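You operate a simulated robot arm through the tools that you are given. There is no shell and no other tool. Be economical: measure what you need, move in short steps, check, and stop when the job is done.

You are at the controls of a simulated robot arm. One attempt, no reset.

Task
Put things in order on the short bench. At the end: the orange pad five (marked "No.5") stands where the red tape measure stood; the red tape measure stands where the yellow sponge stood; the yellow sponge stands on top of the white paper roll; the small carton (marked "PLUGS") from the short bench is on the beige short board; whatever was shut is shut again. Leave all else as you found it, and nothing knocked over.

It is judged by the outcome, as a careful person would: the job done as asked, and still so three seconds after it is handed in. It fails if anything else is knocked over, pushed out of place, dropped, spilled or broken.

Robot
A 6-joint arm with a two-finger parallel gripper, fixed in place. Base frame: the origin is at the foot of the arm, x ahead of it, y to its left, z up; the work surface is at about z = 0.88. Units: m, degrees, N and s.
With the tool pointing down near the work surface it reaches from about 0.24 to 0.64 m from the base axis. Its first joint turns from -66.0 to 66.0 degrees. Payload 2.7 kg.
The TCP is the grasp point between the finger pads, 0.023 m short of the fingertips. In the tool frame z runs along the fingers and y along their closing line. Largest opening 0.094 m; finger width 0.038, thickness 0.01; the body of the gripper, 0.054 by 0.096 m, starts 0.039 m behind the TCP.
Orientation is that of the tool frame in the base frame, as a unit quaternion [x, y, z, w]. With the fingers straight down and closing along the base's y, the tool's x points along the base's -x, its y along +y and its z along -z.

Tools
- The arm moves only by the tool arm_command. Its argument "moves" is a list that holds one entry, the list of rows, each a list of 7 numbers: the shift along the tool's x, y, z in units of 400 mm (1.0 is 400 mm), then the turn, a rotation vector about the tool's x, y, z in units of 90 degrees (1.0 is 90 degrees), then the gripper command, from -1 (shut) to 1 (fully open), values between in proportion. In form: [[[x, y, z, rx, ry, rz, jaw], ...]]. A call has 1 to 8 rows; each row is the pose to reach, as a shift and turn from the pose commanded when the call began, along the tool's axes at that moment. A call with a number of a shift or a turn outside -1 to 1 is refused whole. Each row takes 0.2 s and may step no farther than 0.05 m and 8.6 degrees from the row before; otherwise, or with a gripper value out of range, the whole call is refused. Where a pose cannot be reached the arm comes as near as it can. A force on the tool above 40 N (or 10 N above the force at the start of the call, whichever is more), or a blocked arm, ends the call early, and 0.2 s more pass. The fingers move at their own pace (about 0.045 m/s each) and stop on an object; they squeeze with about 22 N. The grip force told is the motor's: it shows also when the fingers shut on nothing. Time passes only in rows, and 0.2 s behind the last, so rows that repeat a pose let the fingers close. It gives the time, the measured TCP pose, the force on the tool (base axes), the opening and the grip force at its end, in the units of the frame above (readings bear some noise), with the torque about the TCP (base axes, N m) and any sound that the robot's microphone picked up.
- Cameras (640 x 400 px; columns grow to the right, rows downward): "scene" is fixed at [0.0844, -0.4371, 1.411]; the picture's right is [0.69, -0.72, 0.00], its down [-0.37, -0.35, -0.86] and it looks along [0.62, 0.60, -0.51] (base axes); focal length 269 px, centre (320, 200). "wrist" rides on the gripper at [0.086, 0.016, -0.074] in the tool frame; the picture's right is [-0.18, 0.98, 0.00], its down [-0.58, -0.11, -0.81] and it looks along [-0.79, -0.15, 0.59] (tool axes); focal length 243 px, centre (320, 200). There is no depth. A picture from a camera that has moved, and an enlarged one, comes with that camera's place and axes in the base frame and with its lens.
- snapshot(camera): a new picture of that camera. No time passes.
- enlarge(camera, box): a new picture of the part [left, top, right, bottom] of that camera's present view, enlarged. No time passes.
- finish_job(): hands the job in; it is judged then, once.

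Go step by step. Nothing tells you positions but the pictures and the camera data: compare them with the known pose of the tool, close in by small moves and look again before you grip or let go. The budget is 120 turns and 76 pictures, counting those below and the enlarged ones. Unless the task says otherwise, let go and move clear before handing in, and close with one line.

The tools are called after "Emit:" as name(argument=value, ...) on one line, values as JSON. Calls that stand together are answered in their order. arm_command: Moves the arm, as the interface text tells. Its arguments: {"type":"object","properties":{"moves":{"type":"array","items":{"type":"array","items":{"type":"array","items":{"type":"number"}}}}},"required":["moves"]} The other tools are called the same way: snapshot (camera) takes a picture; enlarge (camera, box) takes an enlarged picture of a part of a camera's view; finish_job () hands the job in.

At the start:

```text
time_s: 0.0
tool_pos: [0.4132, -0.094, 1.2262]
ee_rot: [-0.001, 1.0, 0.0, 0.001]
ft_force: [-0.3, -0.1, 0.8]
moment: [0.04, 0.02, -0.01]
gripper_width: 0.0944
grasp_force: 0.0
```

scene: 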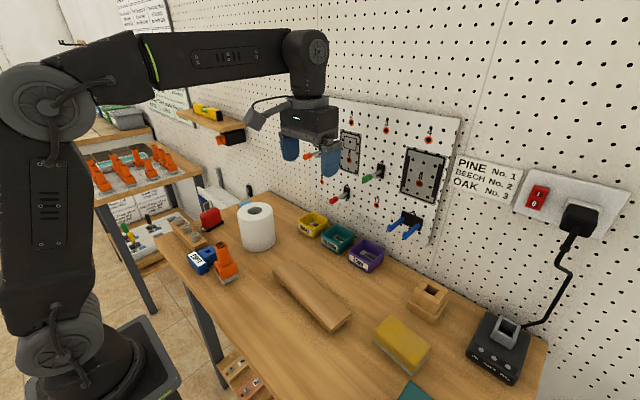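
wrist: 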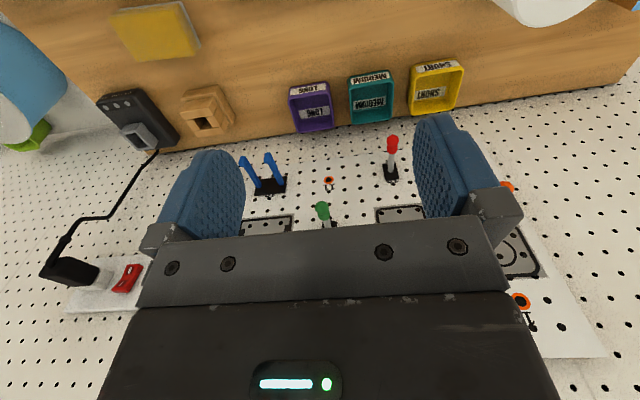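

I see a bench with a paper roll, sponge, red tape measure, orange pads, a blue carton and a beige board. I'll look closer before moving.

Emit:
enlarge(camera="scene", box=[150, 180, 310, 300])

Emit:
enlarge(camera="scene", box=[340, 260, 560, 400])

Emit:
enlarge(camera="scene", box=[60, 80, 260, 240])

```text
3.33 times, centred on (230, 240) of scene
camera zoom: at [0.0844, -0.4371, 1.411], right [0.69, -0.72, 0.0], down [-0.37, -0.35, -0.86], along [0.62, 0.6, -0.51], focal length 896 px, centre (620, 67)
```

zoom: 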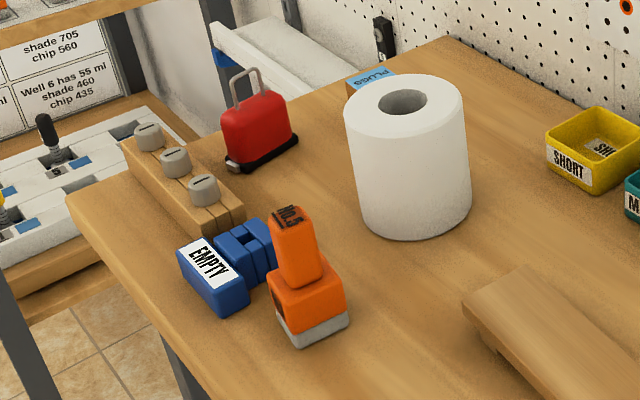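

```text
2.86 times, centred on (450, 330) of scene
camera zoom: at [0.0844, -0.4371, 1.411], right [0.69, -0.72, 0.0], down [-0.37, -0.35, -0.86], along [0.62, 0.6, -0.51], focal length 768 px, centre (-51, -171)
```

zoom: 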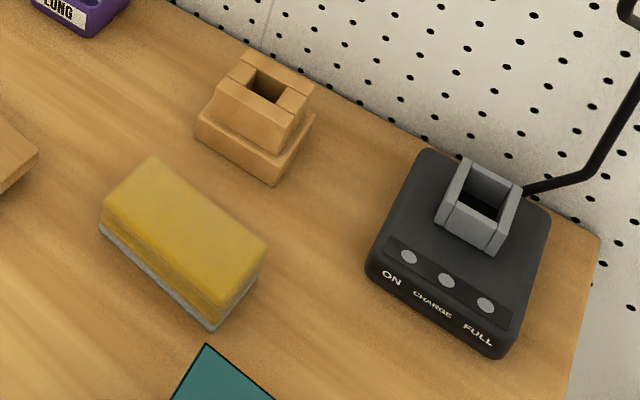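

```text
2.50 times, centred on (160, 160) of scene
camera zoom: at [0.0844, -0.4371, 1.411], right [0.69, -0.72, 0.0], down [-0.37, -0.35, -0.86], along [0.62, 0.6, -0.51], focal length 672 px, centre (720, 300)
```

zoom: 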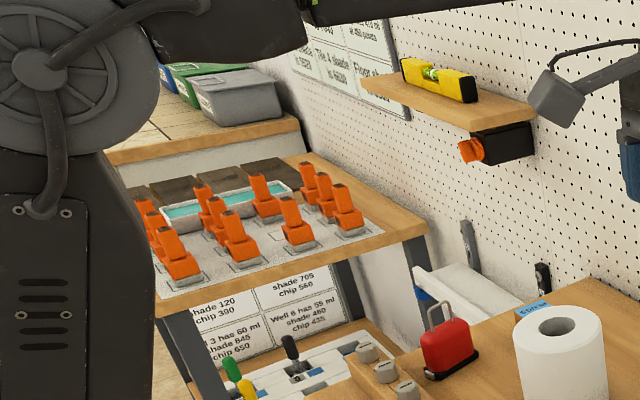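

Nothing is ambiguous so far. Rough positions: sponge (0.41,-0.335), roll (0.41,0.14), tape (0.355,0.317), pad (0.28,0.09), PLUGS carton behind the roll at about (0.48,0.31). I'll go above the sponge first while turning the gripper.

Emit:
arm_command(moves=[[[0.002, -0.075, 0.055, 0, 0, 0.094, 1], [0.003, -0.15, 0.11, 0, 0, 0.188, 1], [0.005, -0.226, 0.165, 0, 0, 0.282, 1], [0.006, -0.301, 0.22, 0, 0, 0.376, 1], [0.008, -0.377, 0.275, 0, 0, 0.47, 1], [0.009, -0.452, 0.33, 0, 0, 0.564, 1], [0.011, -0.527, 0.385, 0, 0, 0.658, 1], [0.0125, -0.6025, 0.44, 0, 0, 0.752, 1]]])

Emit:
snapshot(camera="wrist")

Emit:
snapshot(camera="scene")

```text
time_s: 1.8
tool_pos: [0.4106, -0.3334, 1.0509]
ee_rot: [0.558, 0.83, 0.0, 0.001]
ft_force: [-0.3, -0.3, 0.1]
moment: [0.01, 0.0, 0.0]
gripper_width: 0.0941
grasp_force: 0.1
```

```text
70 pictures are left
camera wrist: at [0.3916, -0.2479, 1.1248], right [0.98, 0.2, 0.0], down [0.12, -0.58, 0.81], along [0.16, -0.79, -0.59], focal length 243 px, centre (320, 200)
```

wrist: 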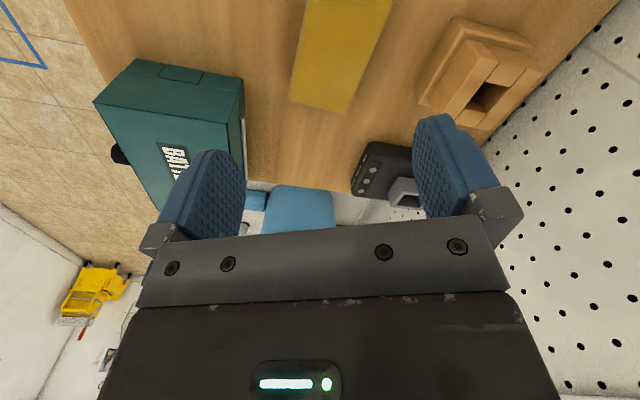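

```text
69 pictures are left
```

scene: 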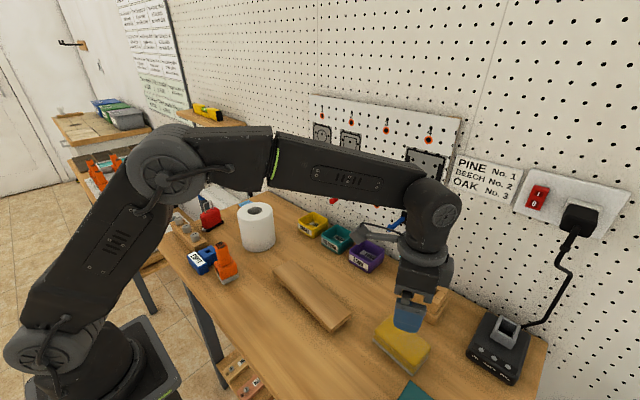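

The sponge looks centred near (0.418,-0.337), long side nearly along y. I'll finish the turn and come down a bit, then look.

Emit:
arm_command(moves=[[[-0.0036, 0.004, 0.04, 0, 0, 0.076, 1], [-0.0072, 0.008, 0.08, 0, 0, 0.152, 1], [-0.011, 0.012, 0.12, 0, 0, 0.228, 1], [-0.0145, 0.0157, 0.16, 0, 0, 0.303, 1]]])

Emit:
snapshot(camera="wrist")

Emit:
enlarge(camera="scene", box=[340, 240, 500, 390])

```text
time_s: 2.8
tool_pos: [0.4168, -0.3379, 0.9858]
ee_rot: [0.738, 0.675, 0.0, 0.001]
ft_force: [-0.3, 0.6, 0.5]
moment: [-0.01, 0.0, -0.02]
gripper_width: 0.0939
grasp_force: 0.1
```

```text
68 pictures are left
camera wrist: at [0.4396, -0.2532, 1.0603], right [0.96, -0.27, 0.0], down [-0.16, -0.57, 0.81], along [-0.22, -0.78, -0.59], focal length 243 px, centre (320, 200)
```

wrist: 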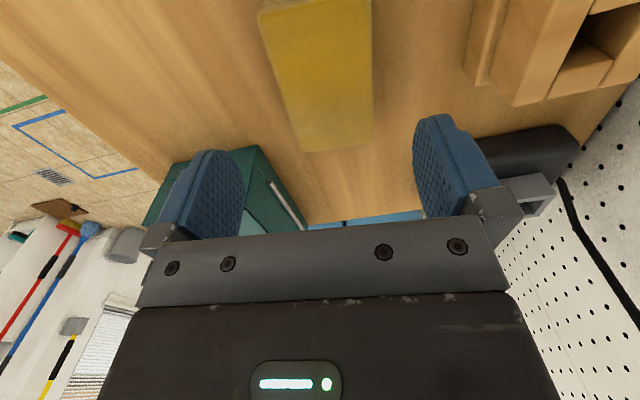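

```text
2.67 times, centred on (420, 315) of scene
camera zoom: at [0.0844, -0.4372, 1.411], right [0.69, -0.72, 0.0], down [-0.37, -0.35, -0.86], along [0.62, 0.6, -0.51], focal length 717 px, centre (53, -107)
```

zoom: 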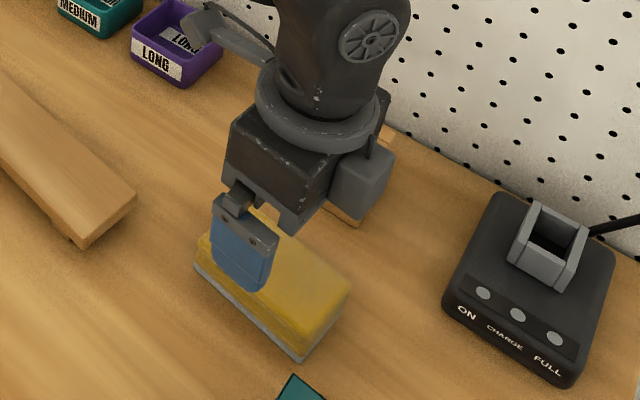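

Sponge is between the fingers, centre about (0.421,-0.335). Straight down and close.

Emit:
arm_command(moves=[[[0.003, 0.009, 0.066, 0, 0, 0, 1], [0.004, 0.009, 0.132, 0, 0, 0, 1], [0.004, 0.009, 0.197, 0, 0, 0, 1], [0.004, 0.009, 0.197, 0, 0, 0, -1], [0.004, 0.009, 0.197, 0, 0, 0, -1], [0.004, 0.009, 0.197, 0, 0, 0, -1], [0.004, 0.009, 0.197, 0, 0, 0, -1]]])

Emit:
enlarge(camera="scene", box=[340, 240, 500, 390])

```text
time_s: 4.4
tool_pos: [0.4192, -0.3378, 0.9071]
ee_rot: [0.737, 0.676, 0.001, 0.001]
ft_force: [-1.0, 0.1, 1.3]
moment: [-0.01, 0.02, 0.03]
gripper_width: 0.0571
grasp_force: 21.6
```

```text
2.67 times, centred on (420, 315) of scene
camera zoom: at [0.0844, -0.4372, 1.411], right [0.69, -0.72, 0.0], down [-0.37, -0.35, -0.86], along [0.62, 0.6, -0.51], focal length 717 px, centre (53, -107)
```

zoom: 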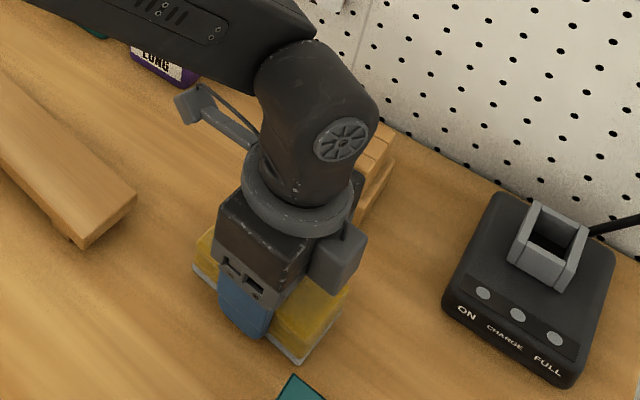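

Gripped well. I'll lift and carry toward the roll, turning back on the way.

Emit:
arm_command(moves=[[[0, 0, -0.125, 0, 0, 0, -1], [0, 0, -0.25, 0, 0, 0, -1], [0, 0, -0.375, 0, 0, 0, -1], [0, 0, -0.5, 0, 0, 0, -1], [0.12, 0, -0.51, 0, 0, -0.094, -1], [0.24, 0, -0.52, 0, 0, -0.188, -1], [0.36, 0, -0.53, 0, 0, -0.282, -1], [0.48, 0, -0.54, 0, 0, -0.376, -1]]])

Emit:
snapshot(camera="scene")

Emit:
snapshot(camera="wrist")

```text
time_s: 6.2
tool_pos: [0.4372, -0.1479, 1.1222]
ee_rot: [0.507, 0.862, 0.0, 0.002]
ft_force: [0.2, -0.3, -0.4]
moment: [-0.03, 0.0, -0.02]
gripper_width: 0.0571
grasp_force: 21.8
```

```text
65 pictures are left
```

scene: 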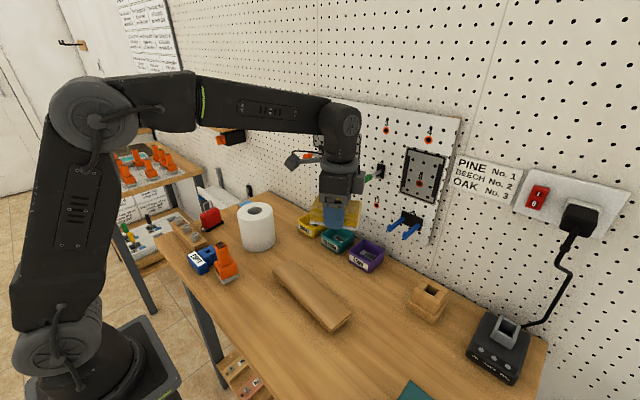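

```text
64 pictures are left
camera wrist: at [0.4085, -0.0646, 1.1963], right [0.95, 0.32, 0.0], down [0.19, -0.56, 0.81], along [0.26, -0.77, -0.59], focal length 243 px, centre (320, 200)
```

wrist: 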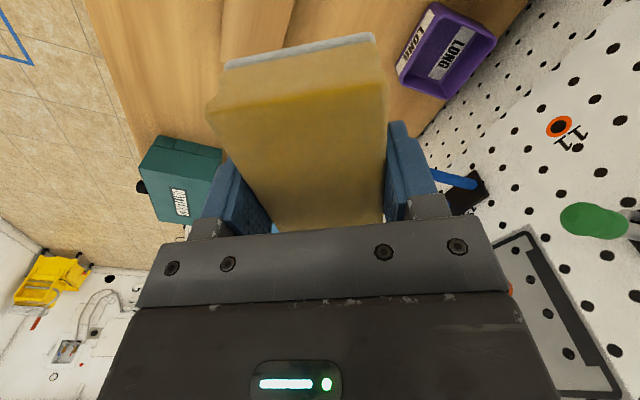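

Sponge is held level. Roll centre about (0.42,0.148), top near 0.99. I'll move over it.

Emit:
arm_command(moves=[[[0.0956, 0.0457, 0, 0, 0, -0.094, -1], [0.191, 0.0914, 0, 0, 0, -0.188, -1], [0.287, 0.137, 0, 0, 0, -0.282, -1], [0.382, 0.183, 0, 0, 0, -0.376, -1], [0.478, 0.2286, 0, 0, 0, -0.47, -1], [0.573, 0.274, 0, 0, 0, -0.564, -1], [0.669, 0.32, 0, 0, 0, -0.658, -1]]])

Emit:
enlarge(camera="scene", box=[170, 100, 330, 260])

Emit:
snapshot(camera="wrist")

```text
time_s: 7.8
tool_pos: [0.4184, 0.1511, 1.1241]
ee_rot: [0.015, 1.0, 0.0, 0.001]
ft_force: [0.4, -0.6, 0.9]
moment: [-0.02, -0.01, 0.01]
gripper_width: 0.0571
grasp_force: 22.2
```

```text
2.50 times, centred on (250, 180) of scene
camera zoom: at [0.0844, -0.4372, 1.411], right [0.69, -0.72, 0.0], down [-0.37, -0.35, -0.86], along [0.62, 0.6, -0.51], focal length 672 px, centre (495, 250)
```

zoom: 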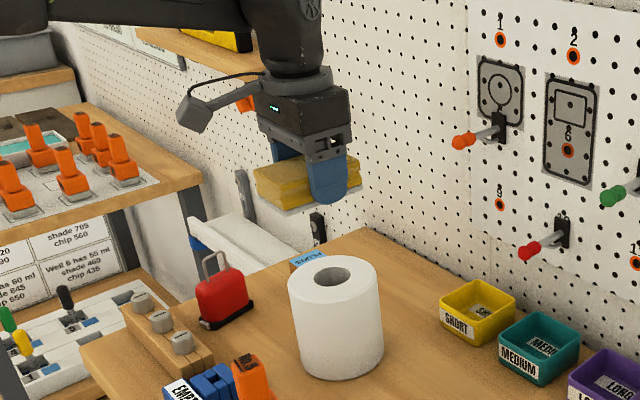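

```text
62 pictures are left
camera wrist: at [0.3312, 0.1692, 1.1977], right [0.21, 0.98, 0.0], down [0.58, -0.13, 0.81], along [0.79, -0.17, -0.59], focal length 243 px, centre (320, 200)
```

wrist: 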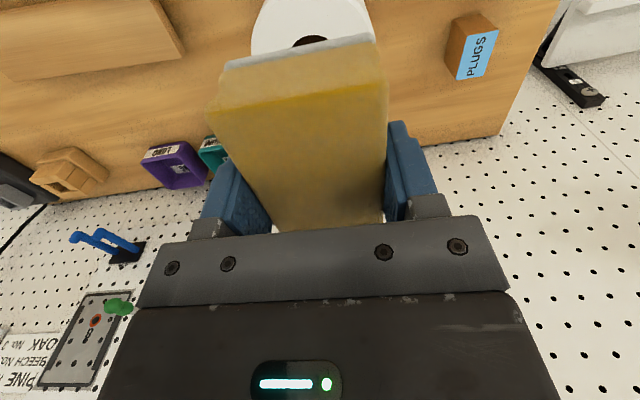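

Aligned to a few mm. Lower to just above the roll and check.

Emit:
arm_command(moves=[[[-0.003, -0.006, 0.08, 0, 0, 0, -1], [-0.003, -0.006, 0.16, 0, 0, 0, -1], [-0.003, -0.006, 0.23, 0, 0, 0, -1]]])

Emit:
enlarge(camera="scene", box=[200, 140, 300, 260])

Emit:
snapshot(camera="wrist")

```text
time_s: 8.6
tool_pos: [0.4198, 0.1492, 1.0306]
ee_rot: [0.015, 1.0, -0.001, 0.001]
ft_force: [0.5, -0.6, -0.3]
moment: [-0.03, 0.0, 0.0]
gripper_width: 0.057
grasp_force: 22.2
```

```text
3.33 times, centred on (250, 200) of scene
camera zoom: at [0.0844, -0.4371, 1.411], right [0.69, -0.72, 0.0], down [-0.37, -0.35, -0.86], along [0.62, 0.6, -0.51], focal length 896 px, centre (553, 200)
```

zoom: 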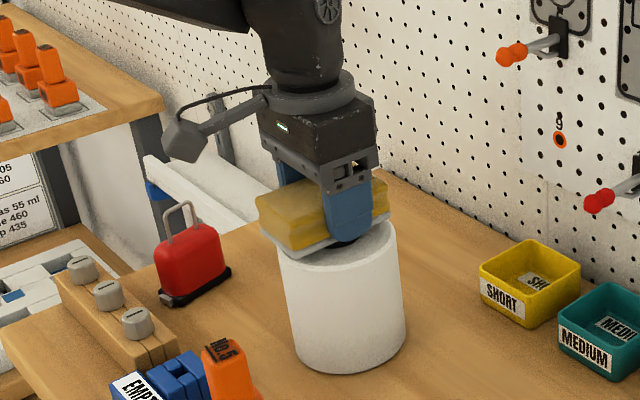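

```text
60 pictures are left
camera wrist: at [0.3329, 0.1672, 1.1049], right [0.22, 0.98, 0.0], down [0.58, -0.13, 0.81], along [0.79, -0.17, -0.59], focal length 243 px, centre (320, 200)
```

wrist: 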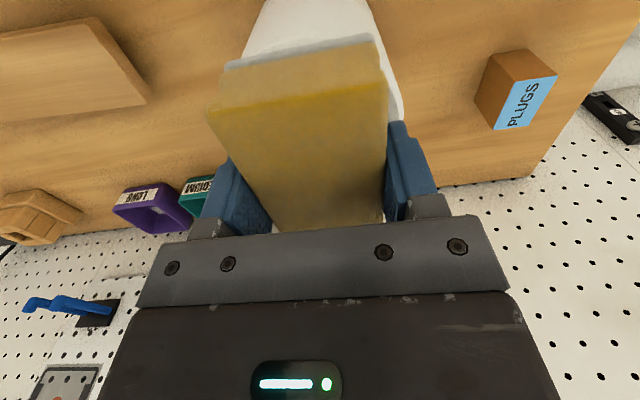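

Small correction toward the roll's centre, then lower gently while watching force.

Emit:
arm_command(moves=[[[-0.008, -0.011, 0.0, 0, 0, 0, -1], [-0.008, -0.011, 0.025, 0, 0, 0, -1], [-0.008, -0.011, 0.035, 0, 0, 0, -1]]])

Emit:
enlarge(camera="scene", box=[220, 160, 300, 220])

```text
time_s: 9.4
tool_pos: [0.424, 0.1442, 1.0196]
ee_rot: [0.016, 1.0, 0.001, 0.005]
ft_force: [-7.3, -2.4, 29.3]
moment: [0.03, 0.06, -0.03]
gripper_width: 0.0572
grasp_force: 21.8
```

```text
6.67 times, centred on (260, 190) of scene
camera zoom: at [0.0838, -0.4374, 1.4109], right [0.69, -0.72, 0.0], down [-0.37, -0.35, -0.86], along [0.62, 0.6, -0.51], focal length 1792 px, centre (720, 267)
```

zoom: 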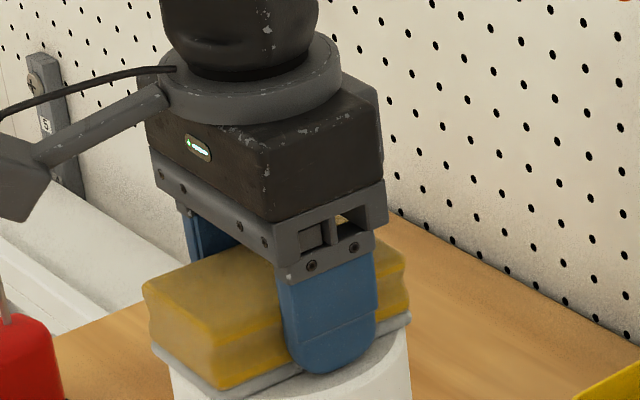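

In contact (29 N). Ease up slightly and open, then rise.

Emit:
arm_command(moves=[[[0, 0, -0.004, 0, 0, 0, -1], [0, 0, -0.004, 0, 0, 0, 0], [0, 0, -0.004, 0, 0, 0, 0.5], [0, 0, -0.004, 0, 0, 0, 0.9], [0, 0, -0.06, 0, 0, 0, 1], [0, 0, -0.15, 0, 0, 0, 1], [0, 0, -0.26, 0, 0, 0, 1]]])

Emit:
enlarge(camera="scene", box=[170, 140, 330, 260])

Emit:
snapshot(camera="wrist")

```text
time_s: 11.0
tool_pos: [0.4271, 0.1441, 1.1194]
ee_rot: [0.017, 1.0, -0.001, 0.0]
ft_force: [0.0, -0.2, -0.2]
moment: [0.01, -0.01, -0.03]
gripper_width: 0.0939
grasp_force: 0.1
```

```text
3.33 times, centred on (250, 200) of scene
camera zoom: at [0.0844, -0.4372, 1.411], right [0.69, -0.72, 0.0], down [-0.37, -0.35, -0.86], along [0.62, 0.6, -0.51], focal length 896 px, centre (553, 200)
```

zoom: 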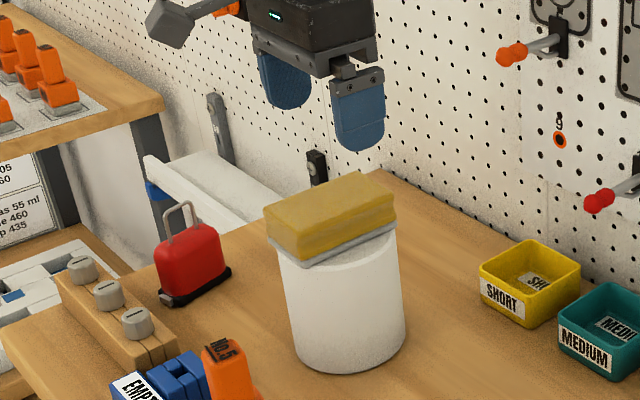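

```text
57 pictures are left
camera wrist: at [0.3398, 0.1631, 1.1936], right [0.22, 0.98, 0.0], down [0.58, -0.13, 0.81], along [0.79, -0.17, -0.59], focal length 243 px, centre (320, 200)
```

wrist: 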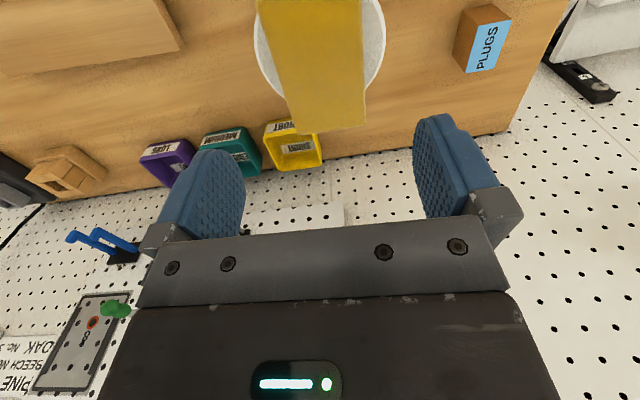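

Sponge rests on the roll. Now over the red tape measure, around (0.36,0.33), to look.

Emit:
arm_command(moves=[[[0.042, 0.092, 0, 0, 0, -0.004, 1], [0.084, 0.183, 0, 0, 0, -0.009, 1], [0.125, 0.275, 0, 0, 0, -0.014, 1], [0.167, 0.366, 0, 0, 0, -0.018, 1], [0.209, 0.458, 0, 0, 0, -0.022, 1]]])

Emit:
snapshot(camera="wrist")

Emit:
enlarge(camera="scene", box=[150, 140, 290, 260])

```text
time_s: 12.2
tool_pos: [0.3451, 0.3326, 1.1207]
ee_rot: [0.0, 1.0, 0.0, 0.002]
ft_force: [-0.1, -0.9, 0.6]
moment: [0.0, 0.02, 0.0]
gripper_width: 0.0939
grasp_force: 0.0
```

```text
56 pictures are left
camera wrist: at [0.2575, 0.3476, 1.1945], right [0.18, 0.98, 0.0], down [0.58, -0.11, 0.81], along [0.79, -0.15, -0.59], focal length 243 px, centre (320, 200)
```

wrist: 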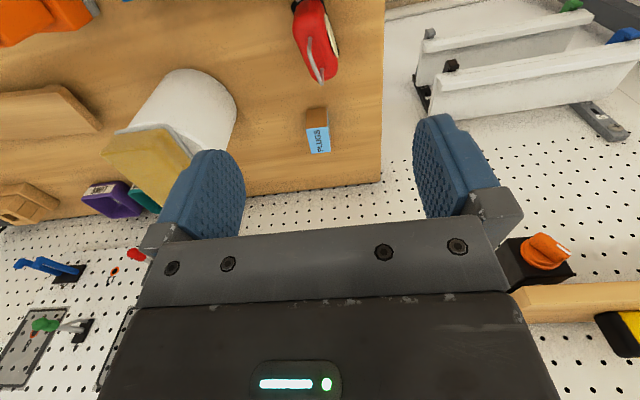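

```text
3.33 times, centred on (220, 200) of scene
camera zoom: at [0.0844, -0.4372, 1.411], right [0.69, -0.72, 0.0], down [-0.37, -0.35, -0.86], along [0.62, 0.6, -0.51], focal length 896 px, centre (653, 200)
```

zoom: 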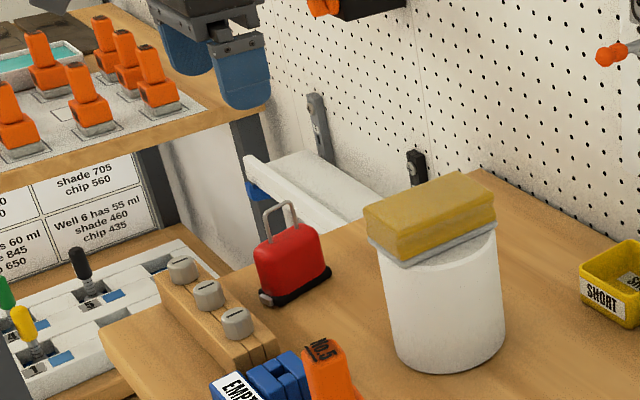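

The tape is at the top edge of the wrist view; I'll back off 7 cm for a better look.

Emit:
arm_command(moves=[[[0.1, 0, -0.03, 0, 0, 0, 1], [0.19, 0, -0.06, 0, 0, 0, 1]]])

Emit:
snapshot(camera="wrist")

Emit:
enlarge(camera="wrist", box=[220, 0, 420, 125])

```text
time_s: 12.8
tool_pos: [0.2691, 0.3308, 1.1467]
ee_rot: [-0.001, 1.0, -0.001, 0.0]
ft_force: [-0.3, 0.8, 0.4]
moment: [0.01, 0.0, -0.03]
gripper_width: 0.094
grasp_force: 0.1
```

```text
54 pictures are left
camera wrist: at [0.1819, 0.3461, 1.2198], right [0.18, 0.98, 0.0], down [0.58, -0.11, 0.81], along [0.79, -0.15, -0.59], focal length 243 px, centre (320, 200)
```

wrist: 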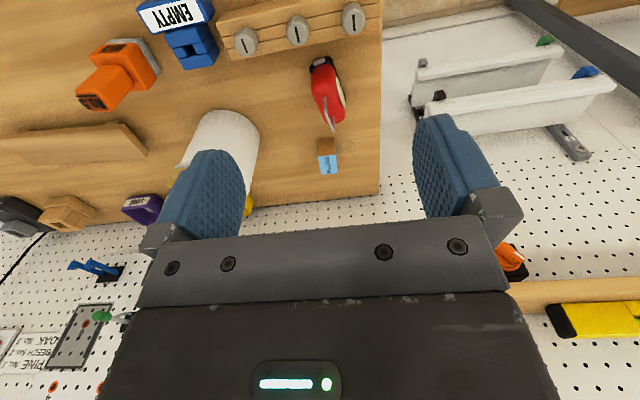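

```text
3.20 times, centred on (320, 62) of wrist
camera zoom: at [0.1819, 0.3461, 1.2198], right [0.18, 0.98, 0.0], down [0.58, -0.11, 0.81], along [0.79, -0.15, -0.59], focal length 776 px, centre (320, 640)
```

zoom: 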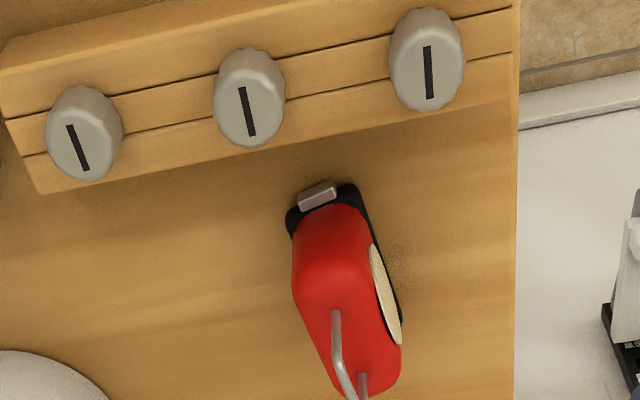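

Tape: about (0.362,0.328), yawed ~12°, handle top ~0.978. I'll go above it with the fingers closing across its thickness.

Emit:
arm_command(moves=[[[-0.0775, -0.002, 0.05, 0, 0, -0.044, 1], [-0.155, -0.004, 0.1, 0, 0, -0.09, 1], [-0.2325, -0.007, 0.15, 0, 0, -0.133, 1], [-0.2325, -0.007, 0.25, 0, 0, -0.133, 1]]])

Emit:
snapshot(camera="wrist")

Emit:
enlarge(camera="scene", box=[170, 160, 270, 240])

```text
time_s: 13.8
tool_pos: [0.3639, 0.3246, 1.0454]
ee_rot: [-0.107, 0.994, -0.001, 0.001]
ft_force: [0.3, 0.4, -0.2]
moment: [0.0, 0.01, -0.02]
gripper_width: 0.0938
grasp_force: 0.0
```

```text
52 pictures are left
camera wrist: at [0.2759, 0.3215, 1.1207], right [-0.03, 1.0, 0.0], down [0.59, 0.02, 0.81], along [0.81, 0.02, -0.59], focal length 243 px, centre (320, 200)
```

wrist: 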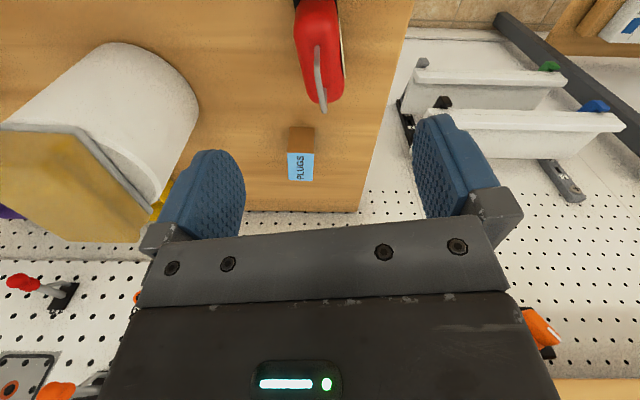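

```text
5.00 times, centred on (220, 200) of scene
camera zoom: at [0.0844, -0.4371, 1.411], right [0.69, -0.72, 0.0], down [-0.37, -0.35, -0.86], along [0.62, 0.6, -0.51], focal length 1344 px, centre (820, 200)
```

zoom: 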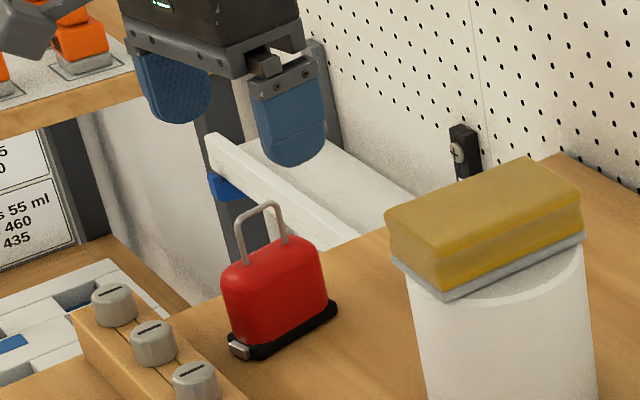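

Centred. Descend to z≈0.945 (keeping the palm above the handle) and close.

Emit:
arm_command(moves=[[[0, 0, 0.09, 0, 0, 0, 1], [0, 0, 0.18, 0, 0, 0, 1], [0, 0, 0.252, 0, 0, 0, 1], [0, 0, 0.252, 0, 0, 0, 1]]])

Emit:
enlarge(camera="scene", box=[170, 160, 270, 240])

Emit:
enlarge(camera="wrist", box=[160, 0, 480, 200])

```text
time_s: 14.8
tool_pos: [0.3663, 0.3256, 0.9452]
ee_rot: [-0.105, 0.994, -0.001, 0.0]
ft_force: [0.0, 0.1, 0.1]
moment: [0.03, 0.0, -0.02]
gripper_width: 0.0938
grasp_force: 0.1
```

```text
5.00 times, centred on (220, 200) of scene
camera zoom: at [0.0844, -0.4371, 1.411], right [0.69, -0.72, 0.0], down [-0.37, -0.35, -0.86], along [0.62, 0.6, -0.51], focal length 1344 px, centre (820, 200)
```

zoom: 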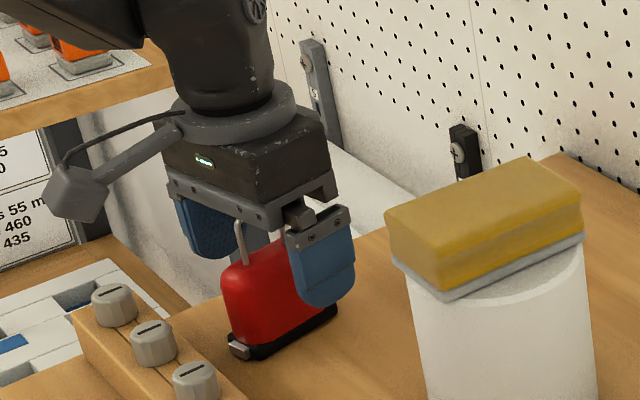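

```text
2.00 times, centred on (320, 100) of wrist
camera zoom: at [0.2768, 0.3231, 1.0189], right [-0.03, 1.0, 0.0], down [0.59, 0.02, 0.81], along [0.81, 0.02, -0.59], focal length 485 px, centre (320, 400)
```

zoom: 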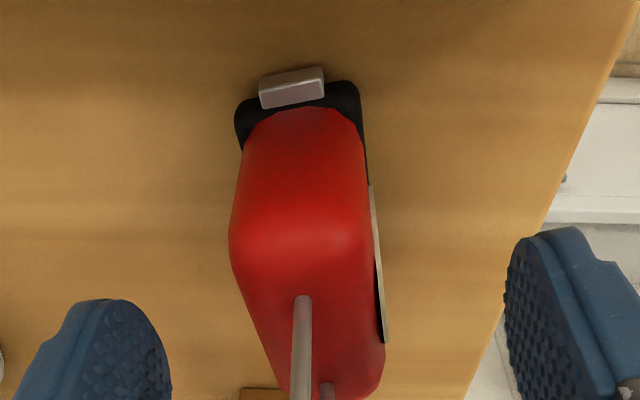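

The gripper is ~7 mm too far along x. Correct that and close.

Emit:
arm_command(moves=[[[0.018, 0, 0, 0, 0, 0, 1], [0.018, 0, 0, 0, 0, 0, -1], [0.018, 0, 0, 0, 0, 0, -1], [0.018, 0, 0, 0, 0, 0, -1], [0.018, 0, 0, 0, 0, 0, -1], [0.018, 0, 0, 0, 0, 0, -1]]])

Emit:
enlarge(camera="scene", box=[170, 160, 270, 240])

Emit:
enlarge(camera="wrist", box=[160, 0, 480, 200])

```text
time_s: 16.2
tool_pos: [0.3595, 0.325, 0.9449]
ee_rot: [-0.106, 0.994, -0.001, 0.001]
ft_force: [-0.6, -1.5, 1.2]
moment: [0.0, 0.05, -0.02]
gripper_width: 0.0318
grasp_force: 22.0
```

```text
5.00 times, centred on (220, 200) of scene
camera zoom: at [0.0844, -0.4372, 1.411], right [0.69, -0.72, 0.0], down [-0.37, -0.35, -0.86], along [0.62, 0.6, -0.51], focal length 1344 px, centre (820, 200)
```

zoom: 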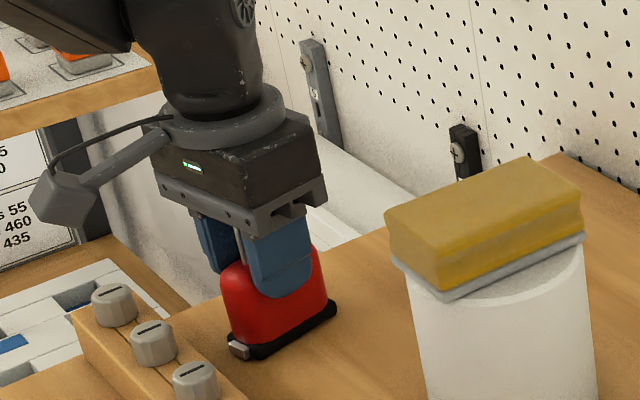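

```text
2.00 times, centred on (320, 100) of wrist
camera zoom: at [0.2692, 0.3218, 1.0193], right [-0.03, 1.0, 0.0], down [0.59, 0.02, 0.81], along [0.81, 0.02, -0.59], focal length 485 px, centre (320, 400)
```

zoom: 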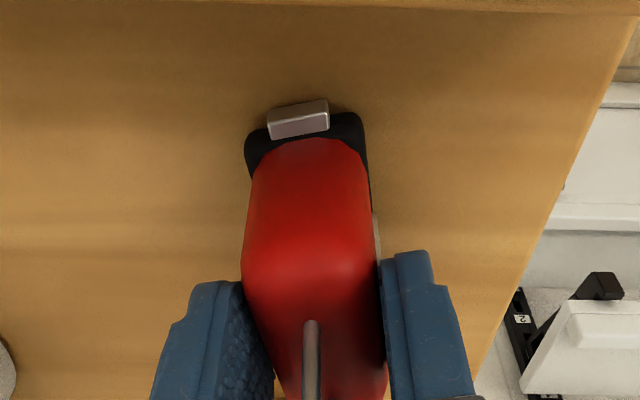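

Firm grip. Lift straight up and start carrying over toward the sponge's old spot.

Emit:
arm_command(moves=[[[0, 0, -0.12, 0, 0, 0, -1], [0, 0, -0.24, 0, 0, 0, -1], [0, 0, -0.36, 0, 0, 0, -1], [0, 0, -0.48, 0, 0, 0, -1], [0.015, -0.118, -0.5, 0, 0, 0, -1], [0.03, -0.236, -0.5, 0, 0, 0, -1], [0.045, -0.354, -0.5, 0, 0, 0, -1], [0.06, -0.4728, -0.5, 0, 0, 0, -1]]])

Emit:
snapshot(camera="wrist")

```text
time_s: 18.0
tool_pos: [0.3743, 0.137, 1.1456]
ee_rot: [-0.106, 0.994, -0.001, 0.002]
ft_force: [0.6, -0.7, -2.7]
moment: [-0.02, 0.01, 0.01]
gripper_width: 0.0315
grasp_force: 22.2
```

```text
46 pictures are left
camera wrist: at [0.2846, 0.1336, 1.2202], right [-0.03, 1.0, 0.0], down [0.59, 0.02, 0.81], along [0.81, 0.02, -0.59], focal length 243 px, centre (320, 200)
```

wrist: 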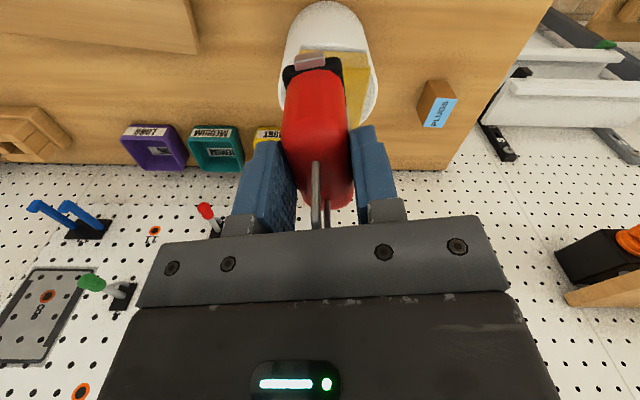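

Holding fine. Continue to above the sponge's old place.

Emit:
arm_command(moves=[[[0.0139, -0.119, 0, 0, 0, 0.058, -1], [0.0278, -0.238, 0, 0, 0, 0.116, -1], [0.0416, -0.357, 0, 0, 0, 0.174, -1], [0.0555, -0.4765, 0, 0, 0, 0.232, -1], [0.0694, -0.5956, 0, 0, 0, 0.29, -1], [0.0833, -0.7148, 0, 0, 0, 0.348, -1], [0.0971, -0.834, 0, 0, 0, 0.406, -1], [0.111, -0.953, 0, 0, 0, 0.467, -1]]])

```text
time_s: 19.8
tool_pos: [0.4115, -0.2496, 1.1431]
ee_rot: [0.259, 0.966, -0.001, 0.002]
ft_force: [-0.6, -0.1, -1.4]
moment: [0.03, 0.04, 0.01]
gripper_width: 0.032
grasp_force: 21.7
```

Now align over the spot and go most of the way down.

Emit:
arm_command(moves=[[[-0.065, -0.09, 0, 0, 0, 0, -1], [-0.129, -0.181, 0, 0, 0, 0, -1], [-0.129, -0.181, 0.11, 0, 0, 0, -1], [-0.129, -0.181, 0.22, 0, 0, 0, -1], [-0.129, -0.181, 0.33, 0, 0, 0, -1], [-0.129, -0.181, 0.42, 0, 0, 0, -1]]])

Emit:
enlarge(camera="scene", box=[340, 240, 500, 390])

Emit:
snapshot(camera="wrist")

```text
time_s: 21.2
tool_pos: [0.4167, -0.3336, 0.9755]
ee_rot: [0.258, 0.966, 0.0, 0.001]
ft_force: [0.7, 0.5, -1.5]
moment: [-0.01, -0.01, 0.02]
gripper_width: 0.032
grasp_force: 21.9
```

```text
2.67 times, centred on (420, 315) of scene
camera zoom: at [0.0845, -0.4372, 1.411], right [0.69, -0.72, 0.0], down [-0.37, -0.35, -0.86], along [0.62, 0.6, -0.51], focal length 717 px, centre (53, -107)
```

zoom: 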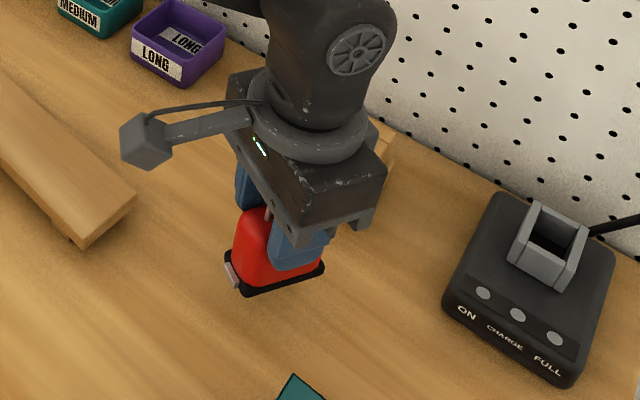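

```text
44 pictures are left
camera wrist: at [0.3484, -0.2766, 1.0484], right [0.65, 0.76, 0.0], down [0.45, -0.38, 0.81], along [0.61, -0.52, -0.59], focal length 243 px, centre (320, 200)
```

wrist: 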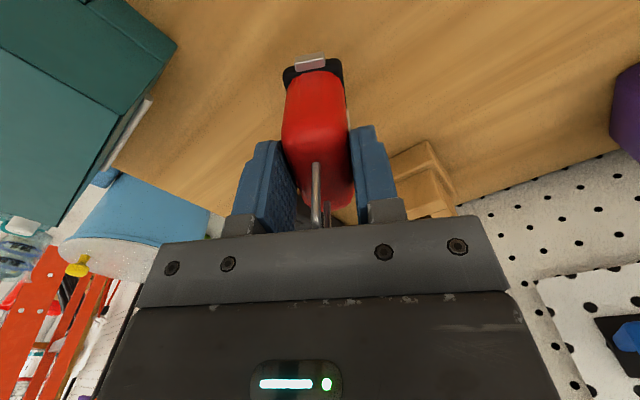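

Position is right. Lower the last 3 cm.

Emit:
arm_command(moves=[[[-0.008, -0.004, 0.05, 0, 0, 0, -1], [-0.008, -0.004, 0.07, 0, 0, 0, -1], [-0.008, -0.004, 0.075, 0, 0, 0, -1]]])

Emit:
enlarge(camera="scene", box=[370, 270, 470, 360])

```text
time_s: 22.0
tool_pos: [0.4198, -0.3375, 0.9464]
ee_rot: [0.258, 0.966, 0.0, 0.0]
ft_force: [0.2, 0.8, -1.6]
moment: [0.04, 0.0, 0.0]
gripper_width: 0.0318
grasp_force: 22.5
```

```text
4.44 times, centred on (420, 315) of scene
camera zoom: at [0.0845, -0.4372, 1.411], right [0.69, -0.72, 0.0], down [-0.37, -0.35, -0.86], along [0.62, 0.6, -0.51], focal length 1195 px, centre (-124, -311)
```

zoom: 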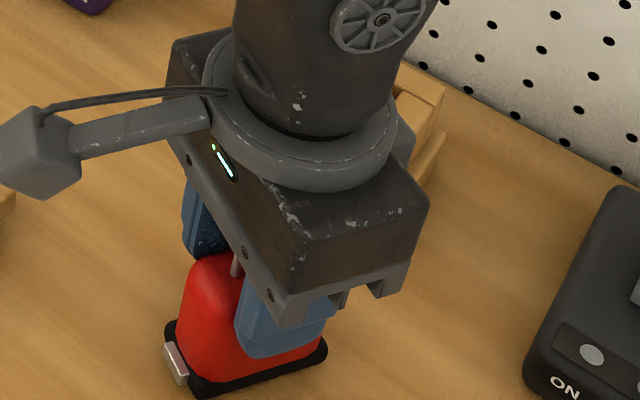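

Almost down; a further 2–3 mm until the table carries it, watching the force.

Emit:
arm_command(moves=[[[0, 0, 0.003, 0, 0, 0, -1], [0, 0, 0.006, 0, 0, 0, -1]]])

```text
time_s: 22.6
tool_pos: [0.4183, -0.3372, 0.9456]
ee_rot: [0.258, 0.966, 0.0, 0.002]
ft_force: [-0.1, 0.7, 4.1]
moment: [0.19, 0.11, 0.01]
gripper_width: 0.032
grasp_force: 22.0
```

Contact made. Open and rise straight up.

Emit:
arm_command(moves=[[[0, 0, 0.006, 0, 0, 0, 0], [0, 0, 0.006, 0, 0, 0, 0.6], [0, 0, 0.006, 0, 0, 0, 1], [0, 0, 0.006, 0, 0, 0, 1], [0, 0, -0.08, 0, 0, 0, 1], [0, 0, -0.2, 0, 0, 0, 1], [0, 0, -0.32, 0, 0, 0, 1], [0, 0, -0.44, 0, 0, 0, 1]]])

Emit:
enlarge(camera="scene", box=[340, 240, 500, 390])

```text
time_s: 24.4
tool_pos: [0.4186, -0.3358, 1.1211]
ee_rot: [0.259, 0.966, -0.001, 0.001]
ft_force: [0.8, -0.9, -0.2]
moment: [0.0, -0.03, -0.04]
gripper_width: 0.094
grasp_force: 0.0
```

```text
2.67 times, centred on (420, 315) of scene
camera zoom: at [0.0844, -0.4371, 1.411], right [0.69, -0.72, 0.0], down [-0.37, -0.35, -0.86], along [0.62, 0.6, -0.51], focal length 717 px, centre (53, -107)
```

zoom: 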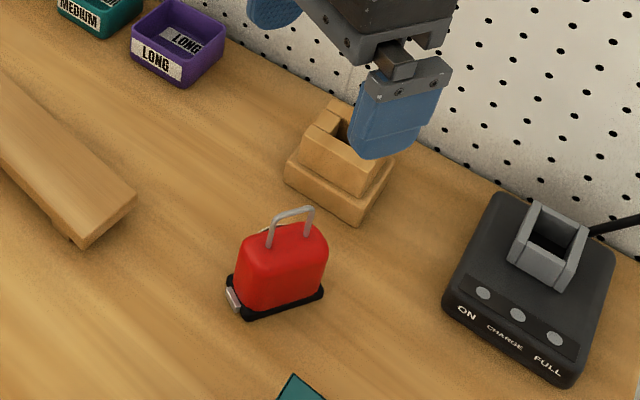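

Tape stands upright. Now to the orange pad near (0.28,0.09).

Emit:
arm_command(moves=[[[0.089, 0.0803, -0.007, 0, 0, -0.0417, 1], [0.178, 0.1606, -0.014, 0, 0, -0.083, 1], [0.267, 0.241, -0.021, 0, 0, -0.125, 1], [0.356, 0.321, -0.028, 0, 0, -0.167, 1], [0.445, 0.4016, -0.035, 0, 0, -0.208, 1], [0.534, 0.482, -0.042, 0, 0, -0.25, 1], [0.623, 0.562, -0.049, 0, 0, -0.292, 1], [0.7125, 0.6425, -0.056, 0, 0, -0.333, 1]]])

Emit:
arm_command(moves=[[[0.0375, 0.113, 0, 0, 0, 0, 1], [0.075, 0.228, 0, 0, 0, 0, 1]]])

Emit:
snapshot(camera="wrist")

Emit:
enlarge(camera="wrist", box=[160, 0, 480, 200])

Emit:
enlarge(camera="scene", box=[180, 220, 270, 300])

```text
time_s: 26.2
tool_pos: [0.2996, 0.0299, 1.1413]
ee_rot: [0.0, 1.0, -0.001, 0.001]
ft_force: [-0.8, 0.4, -0.3]
moment: [-0.03, 0.0, -0.02]
gripper_width: 0.0943
grasp_force: 0.0
```

```text
time_s: 26.8
tool_pos: [0.2721, 0.1182, 1.1417]
ee_rot: [0.0, 1.0, -0.001, 0.001]
ft_force: [-0.2, 0.1, 0.9]
moment: [0.0, 0.0, -0.02]
gripper_width: 0.0939
grasp_force: 0.0
```

```text
41 pictures are left
camera wrist: at [0.1848, 0.1354, 1.2151], right [0.18, 0.98, 0.0], down [0.58, -0.11, 0.81], along [0.79, -0.15, -0.59], focal length 243 px, centre (320, 200)
```

wrist: 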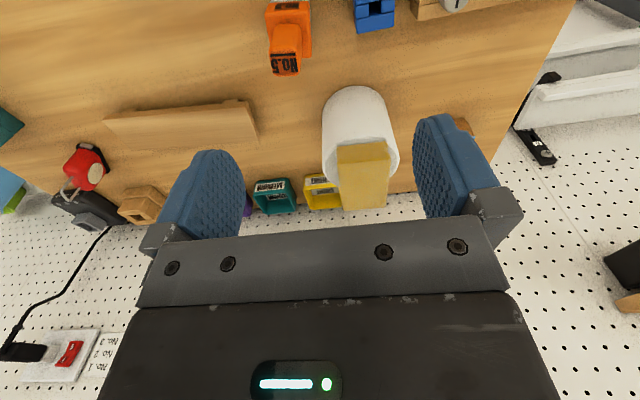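

```text
2.00 times, centred on (320, 100) of wrist
camera zoom: at [0.1848, 0.1354, 1.2151], right [0.18, 0.98, 0.0], down [0.58, -0.11, 0.81], along [0.79, -0.15, -0.59], focal length 485 px, centre (320, 400)
```

zoom: 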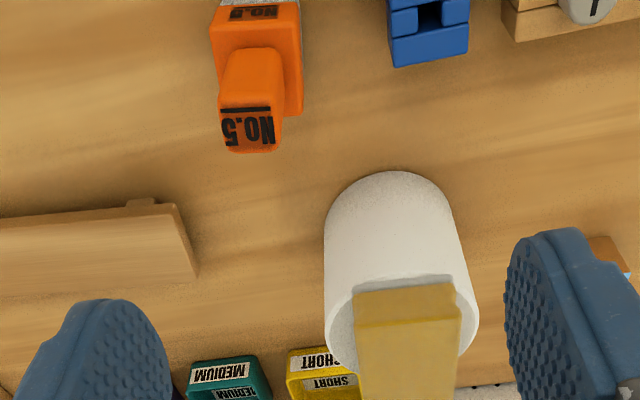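

```text
5.00 times, centred on (225, 260) of scene
camera zoom: at [0.0844, -0.4372, 1.411], right [0.69, -0.72, 0.0], down [-0.37, -0.35, -0.86], along [0.62, 0.6, -0.51], focal length 1344 px, centre (795, -100)
```

zoom: 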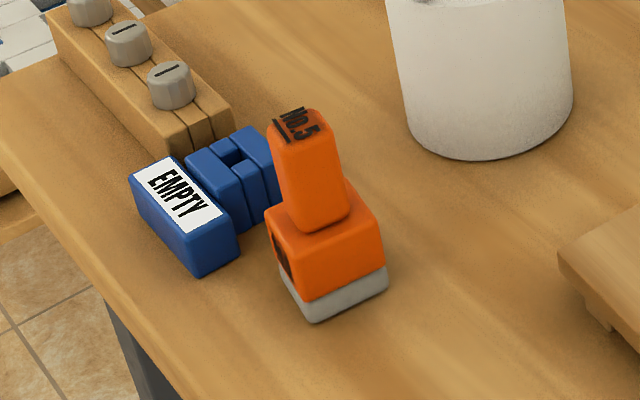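

Pad five: tower top at (0.281,0.087,0.988), almost axis-aligned. I'll grip the tower; first come down above it.

Emit:
arm_command(moves=[[[-0.01, -0.04, 0.06, 0, 0, 0.02, 1], [-0.0225, -0.078, 0.13, 0, 0, 0.04, 1], [-0.0225, -0.078, 0.22, 0, 0, 0.04, 1], [-0.0225, -0.078, 0.27, 0, 0, 0.04, 1]]])

Emit:
snapshot(camera="wrist")

Emit:
enlarge(camera="scene", box=[180, 200, 280, 300])

```text
time_s: 27.8
tool_pos: [0.2819, 0.0877, 1.0322]
ee_rot: [0.031, 1.0, 0.0, 0.001]
ft_force: [0.8, -0.3, -0.6]
moment: [-0.03, -0.01, 0.04]
gripper_width: 0.0938
grasp_force: 0.0
```

```text
38 pictures are left
camera wrist: at [0.1947, 0.1085, 1.107], right [0.25, 0.97, 0.0], down [0.57, -0.14, 0.81], along [0.78, -0.2, -0.59], focal length 243 px, centre (320, 200)
```

wrist: 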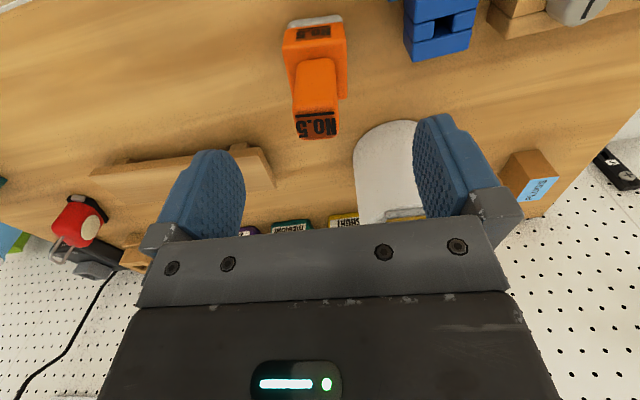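

```text
4.00 times, centred on (230, 250) of scene
camera zoom: at [0.0844, -0.4372, 1.411], right [0.69, -0.72, 0.0], down [-0.37, -0.35, -0.86], along [0.62, 0.6, -0.51], focal length 1075 px, centre (680, 0)
```

zoom: 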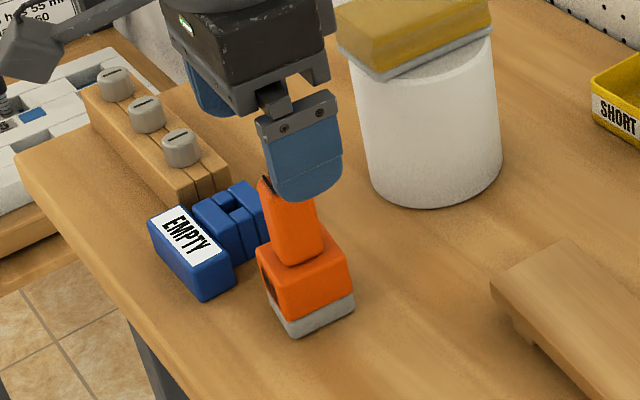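

Lined up. Descend around the tower and close.

Emit:
arm_command(moves=[[[0.002, -0.004, 0.08, 0, 0, 0, 1], [0.002, -0.004, 0.16, 0, 0, 0, 1], [0.002, -0.004, 0.188, 0, 0, 0, 1], [0.002, -0.004, 0.188, 0, 0, 0, -1], [0.002, -0.004, 0.188, 0, 0, 0, -1], [0.002, -0.004, 0.188, 0, 0, 0, -1], [0.002, -0.004, 0.188, 0, 0, 0, -1], [0.002, -0.004, 0.188, 0, 0, 0, -1]]])

Emit:
enlarge(camera="scene", box=[180, 200, 280, 300])

Emit:
enlarge(camera="wrist", box=[160, 0, 480, 200])

```text
time_s: 29.6
tool_pos: [0.2797, 0.0847, 0.9591]
ee_rot: [0.031, 1.0, 0.0, 0.0]
ft_force: [0.1, -0.1, 0.8]
moment: [0.02, -0.03, 0.04]
gripper_width: 0.0269
grasp_force: 21.9
```

```text
4.00 times, centred on (230, 250) of scene
camera zoom: at [0.0844, -0.4372, 1.411], right [0.69, -0.72, 0.0], down [-0.37, -0.35, -0.86], along [0.62, 0.6, -0.51], focal length 1075 px, centre (680, 0)
```

zoom: 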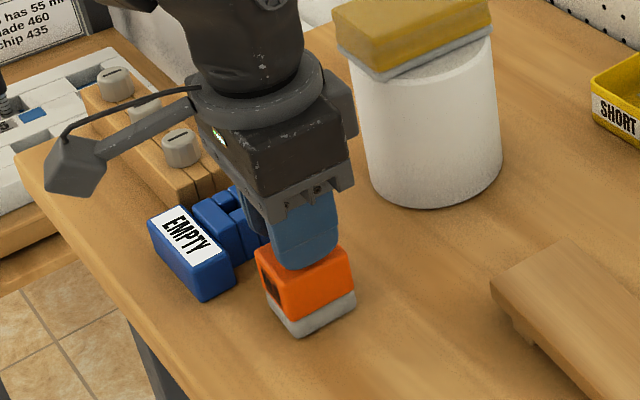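

```text
2.00 times, centred on (320, 100) of wrist
camera zoom: at [0.1952, 0.1063, 1.0332], right [0.24, 0.97, 0.0], down [0.57, -0.14, 0.81], along [0.78, -0.2, -0.59], focal length 485 px, centre (320, 400)
```

zoom: 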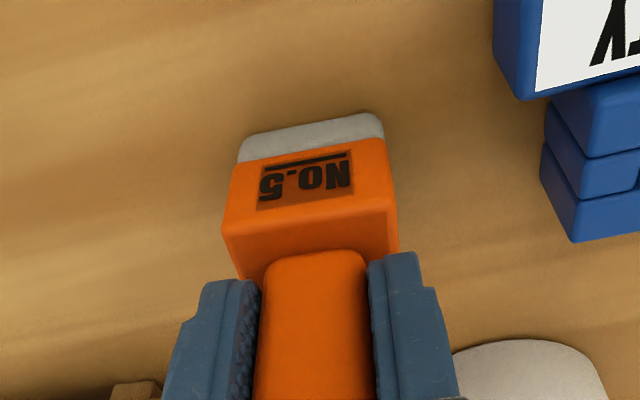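

Good grip on the tower. Lift clear of everything and move over the tape's old spot (0.360,0.326).

Emit:
arm_command(moves=[[[0, 0, -0.12, 0, 0, 0, -1], [0, 0, -0.24, 0, 0, 0, -1], [0, 0, -0.36, 0, 0, 0, -1], [0, 0, -0.48, 0, 0, 0, -1]]])

Emit:
arm_command(moves=[[[-0.027, 0.102, 0, 0, 0, -0.02, -1], [-0.054, 0.204, 0, 0, 0, -0.04, -1], [-0.081, 0.307, 0, 0, 0, -0.07, -1], [-0.108, 0.409, 0, 0, 0, -0.1, -1], [-0.135, 0.512, 0, 0, 0, -0.13, -1], [-0.162, 0.614, 0, 0, 0, -0.16, -1]]])

Emit:
snapshot(camera="wrist")

Emit:
enlarge(camera="scene", box=[150, 120, 290, 260])

```text
time_s: 30.6
tool_pos: [0.278, 0.0858, 1.152]
ee_rot: [0.031, 1.0, -0.001, 0.001]
ft_force: [-0.4, 0.3, -1.2]
moment: [-0.02, -0.02, 0.0]
gripper_width: 0.0268
grasp_force: 22.1
```

```text
time_s: 32.0
tool_pos: [0.3572, 0.3292, 1.1534]
ee_rot: [-0.096, 0.995, 0.0, 0.002]
ft_force: [-0.6, -0.4, -1.0]
moment: [0.02, 0.02, -0.02]
gripper_width: 0.0268
grasp_force: 22.1
```

```text
34 pictures are left
camera wrist: at [0.2684, 0.3283, 1.2272], right [0.0, 1.0, 0.0], down [0.59, 0.0, 0.81], along [0.81, 0.0, -0.59], focal length 243 px, centre (320, 200)
```

wrist: 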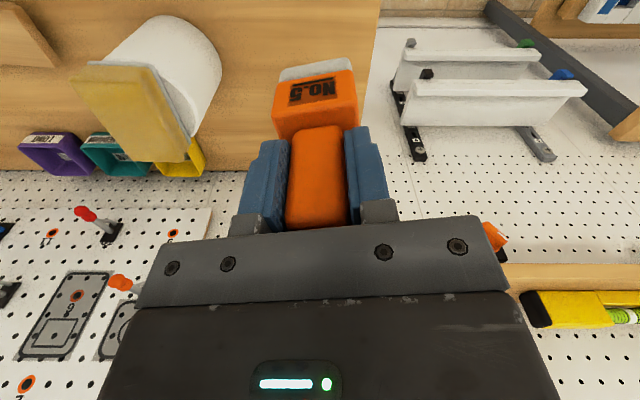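

```text
2.86 times, centred on (220, 190) of scene
camera zoom: at [0.0844, -0.4371, 1.411], right [0.69, -0.72, 0.0], down [-0.37, -0.35, -0.86], along [0.62, 0.6, -0.51], focal length 768 px, centre (606, 229)
```

zoom: 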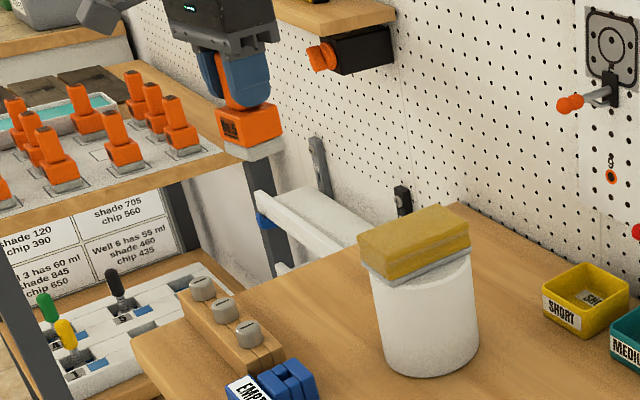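

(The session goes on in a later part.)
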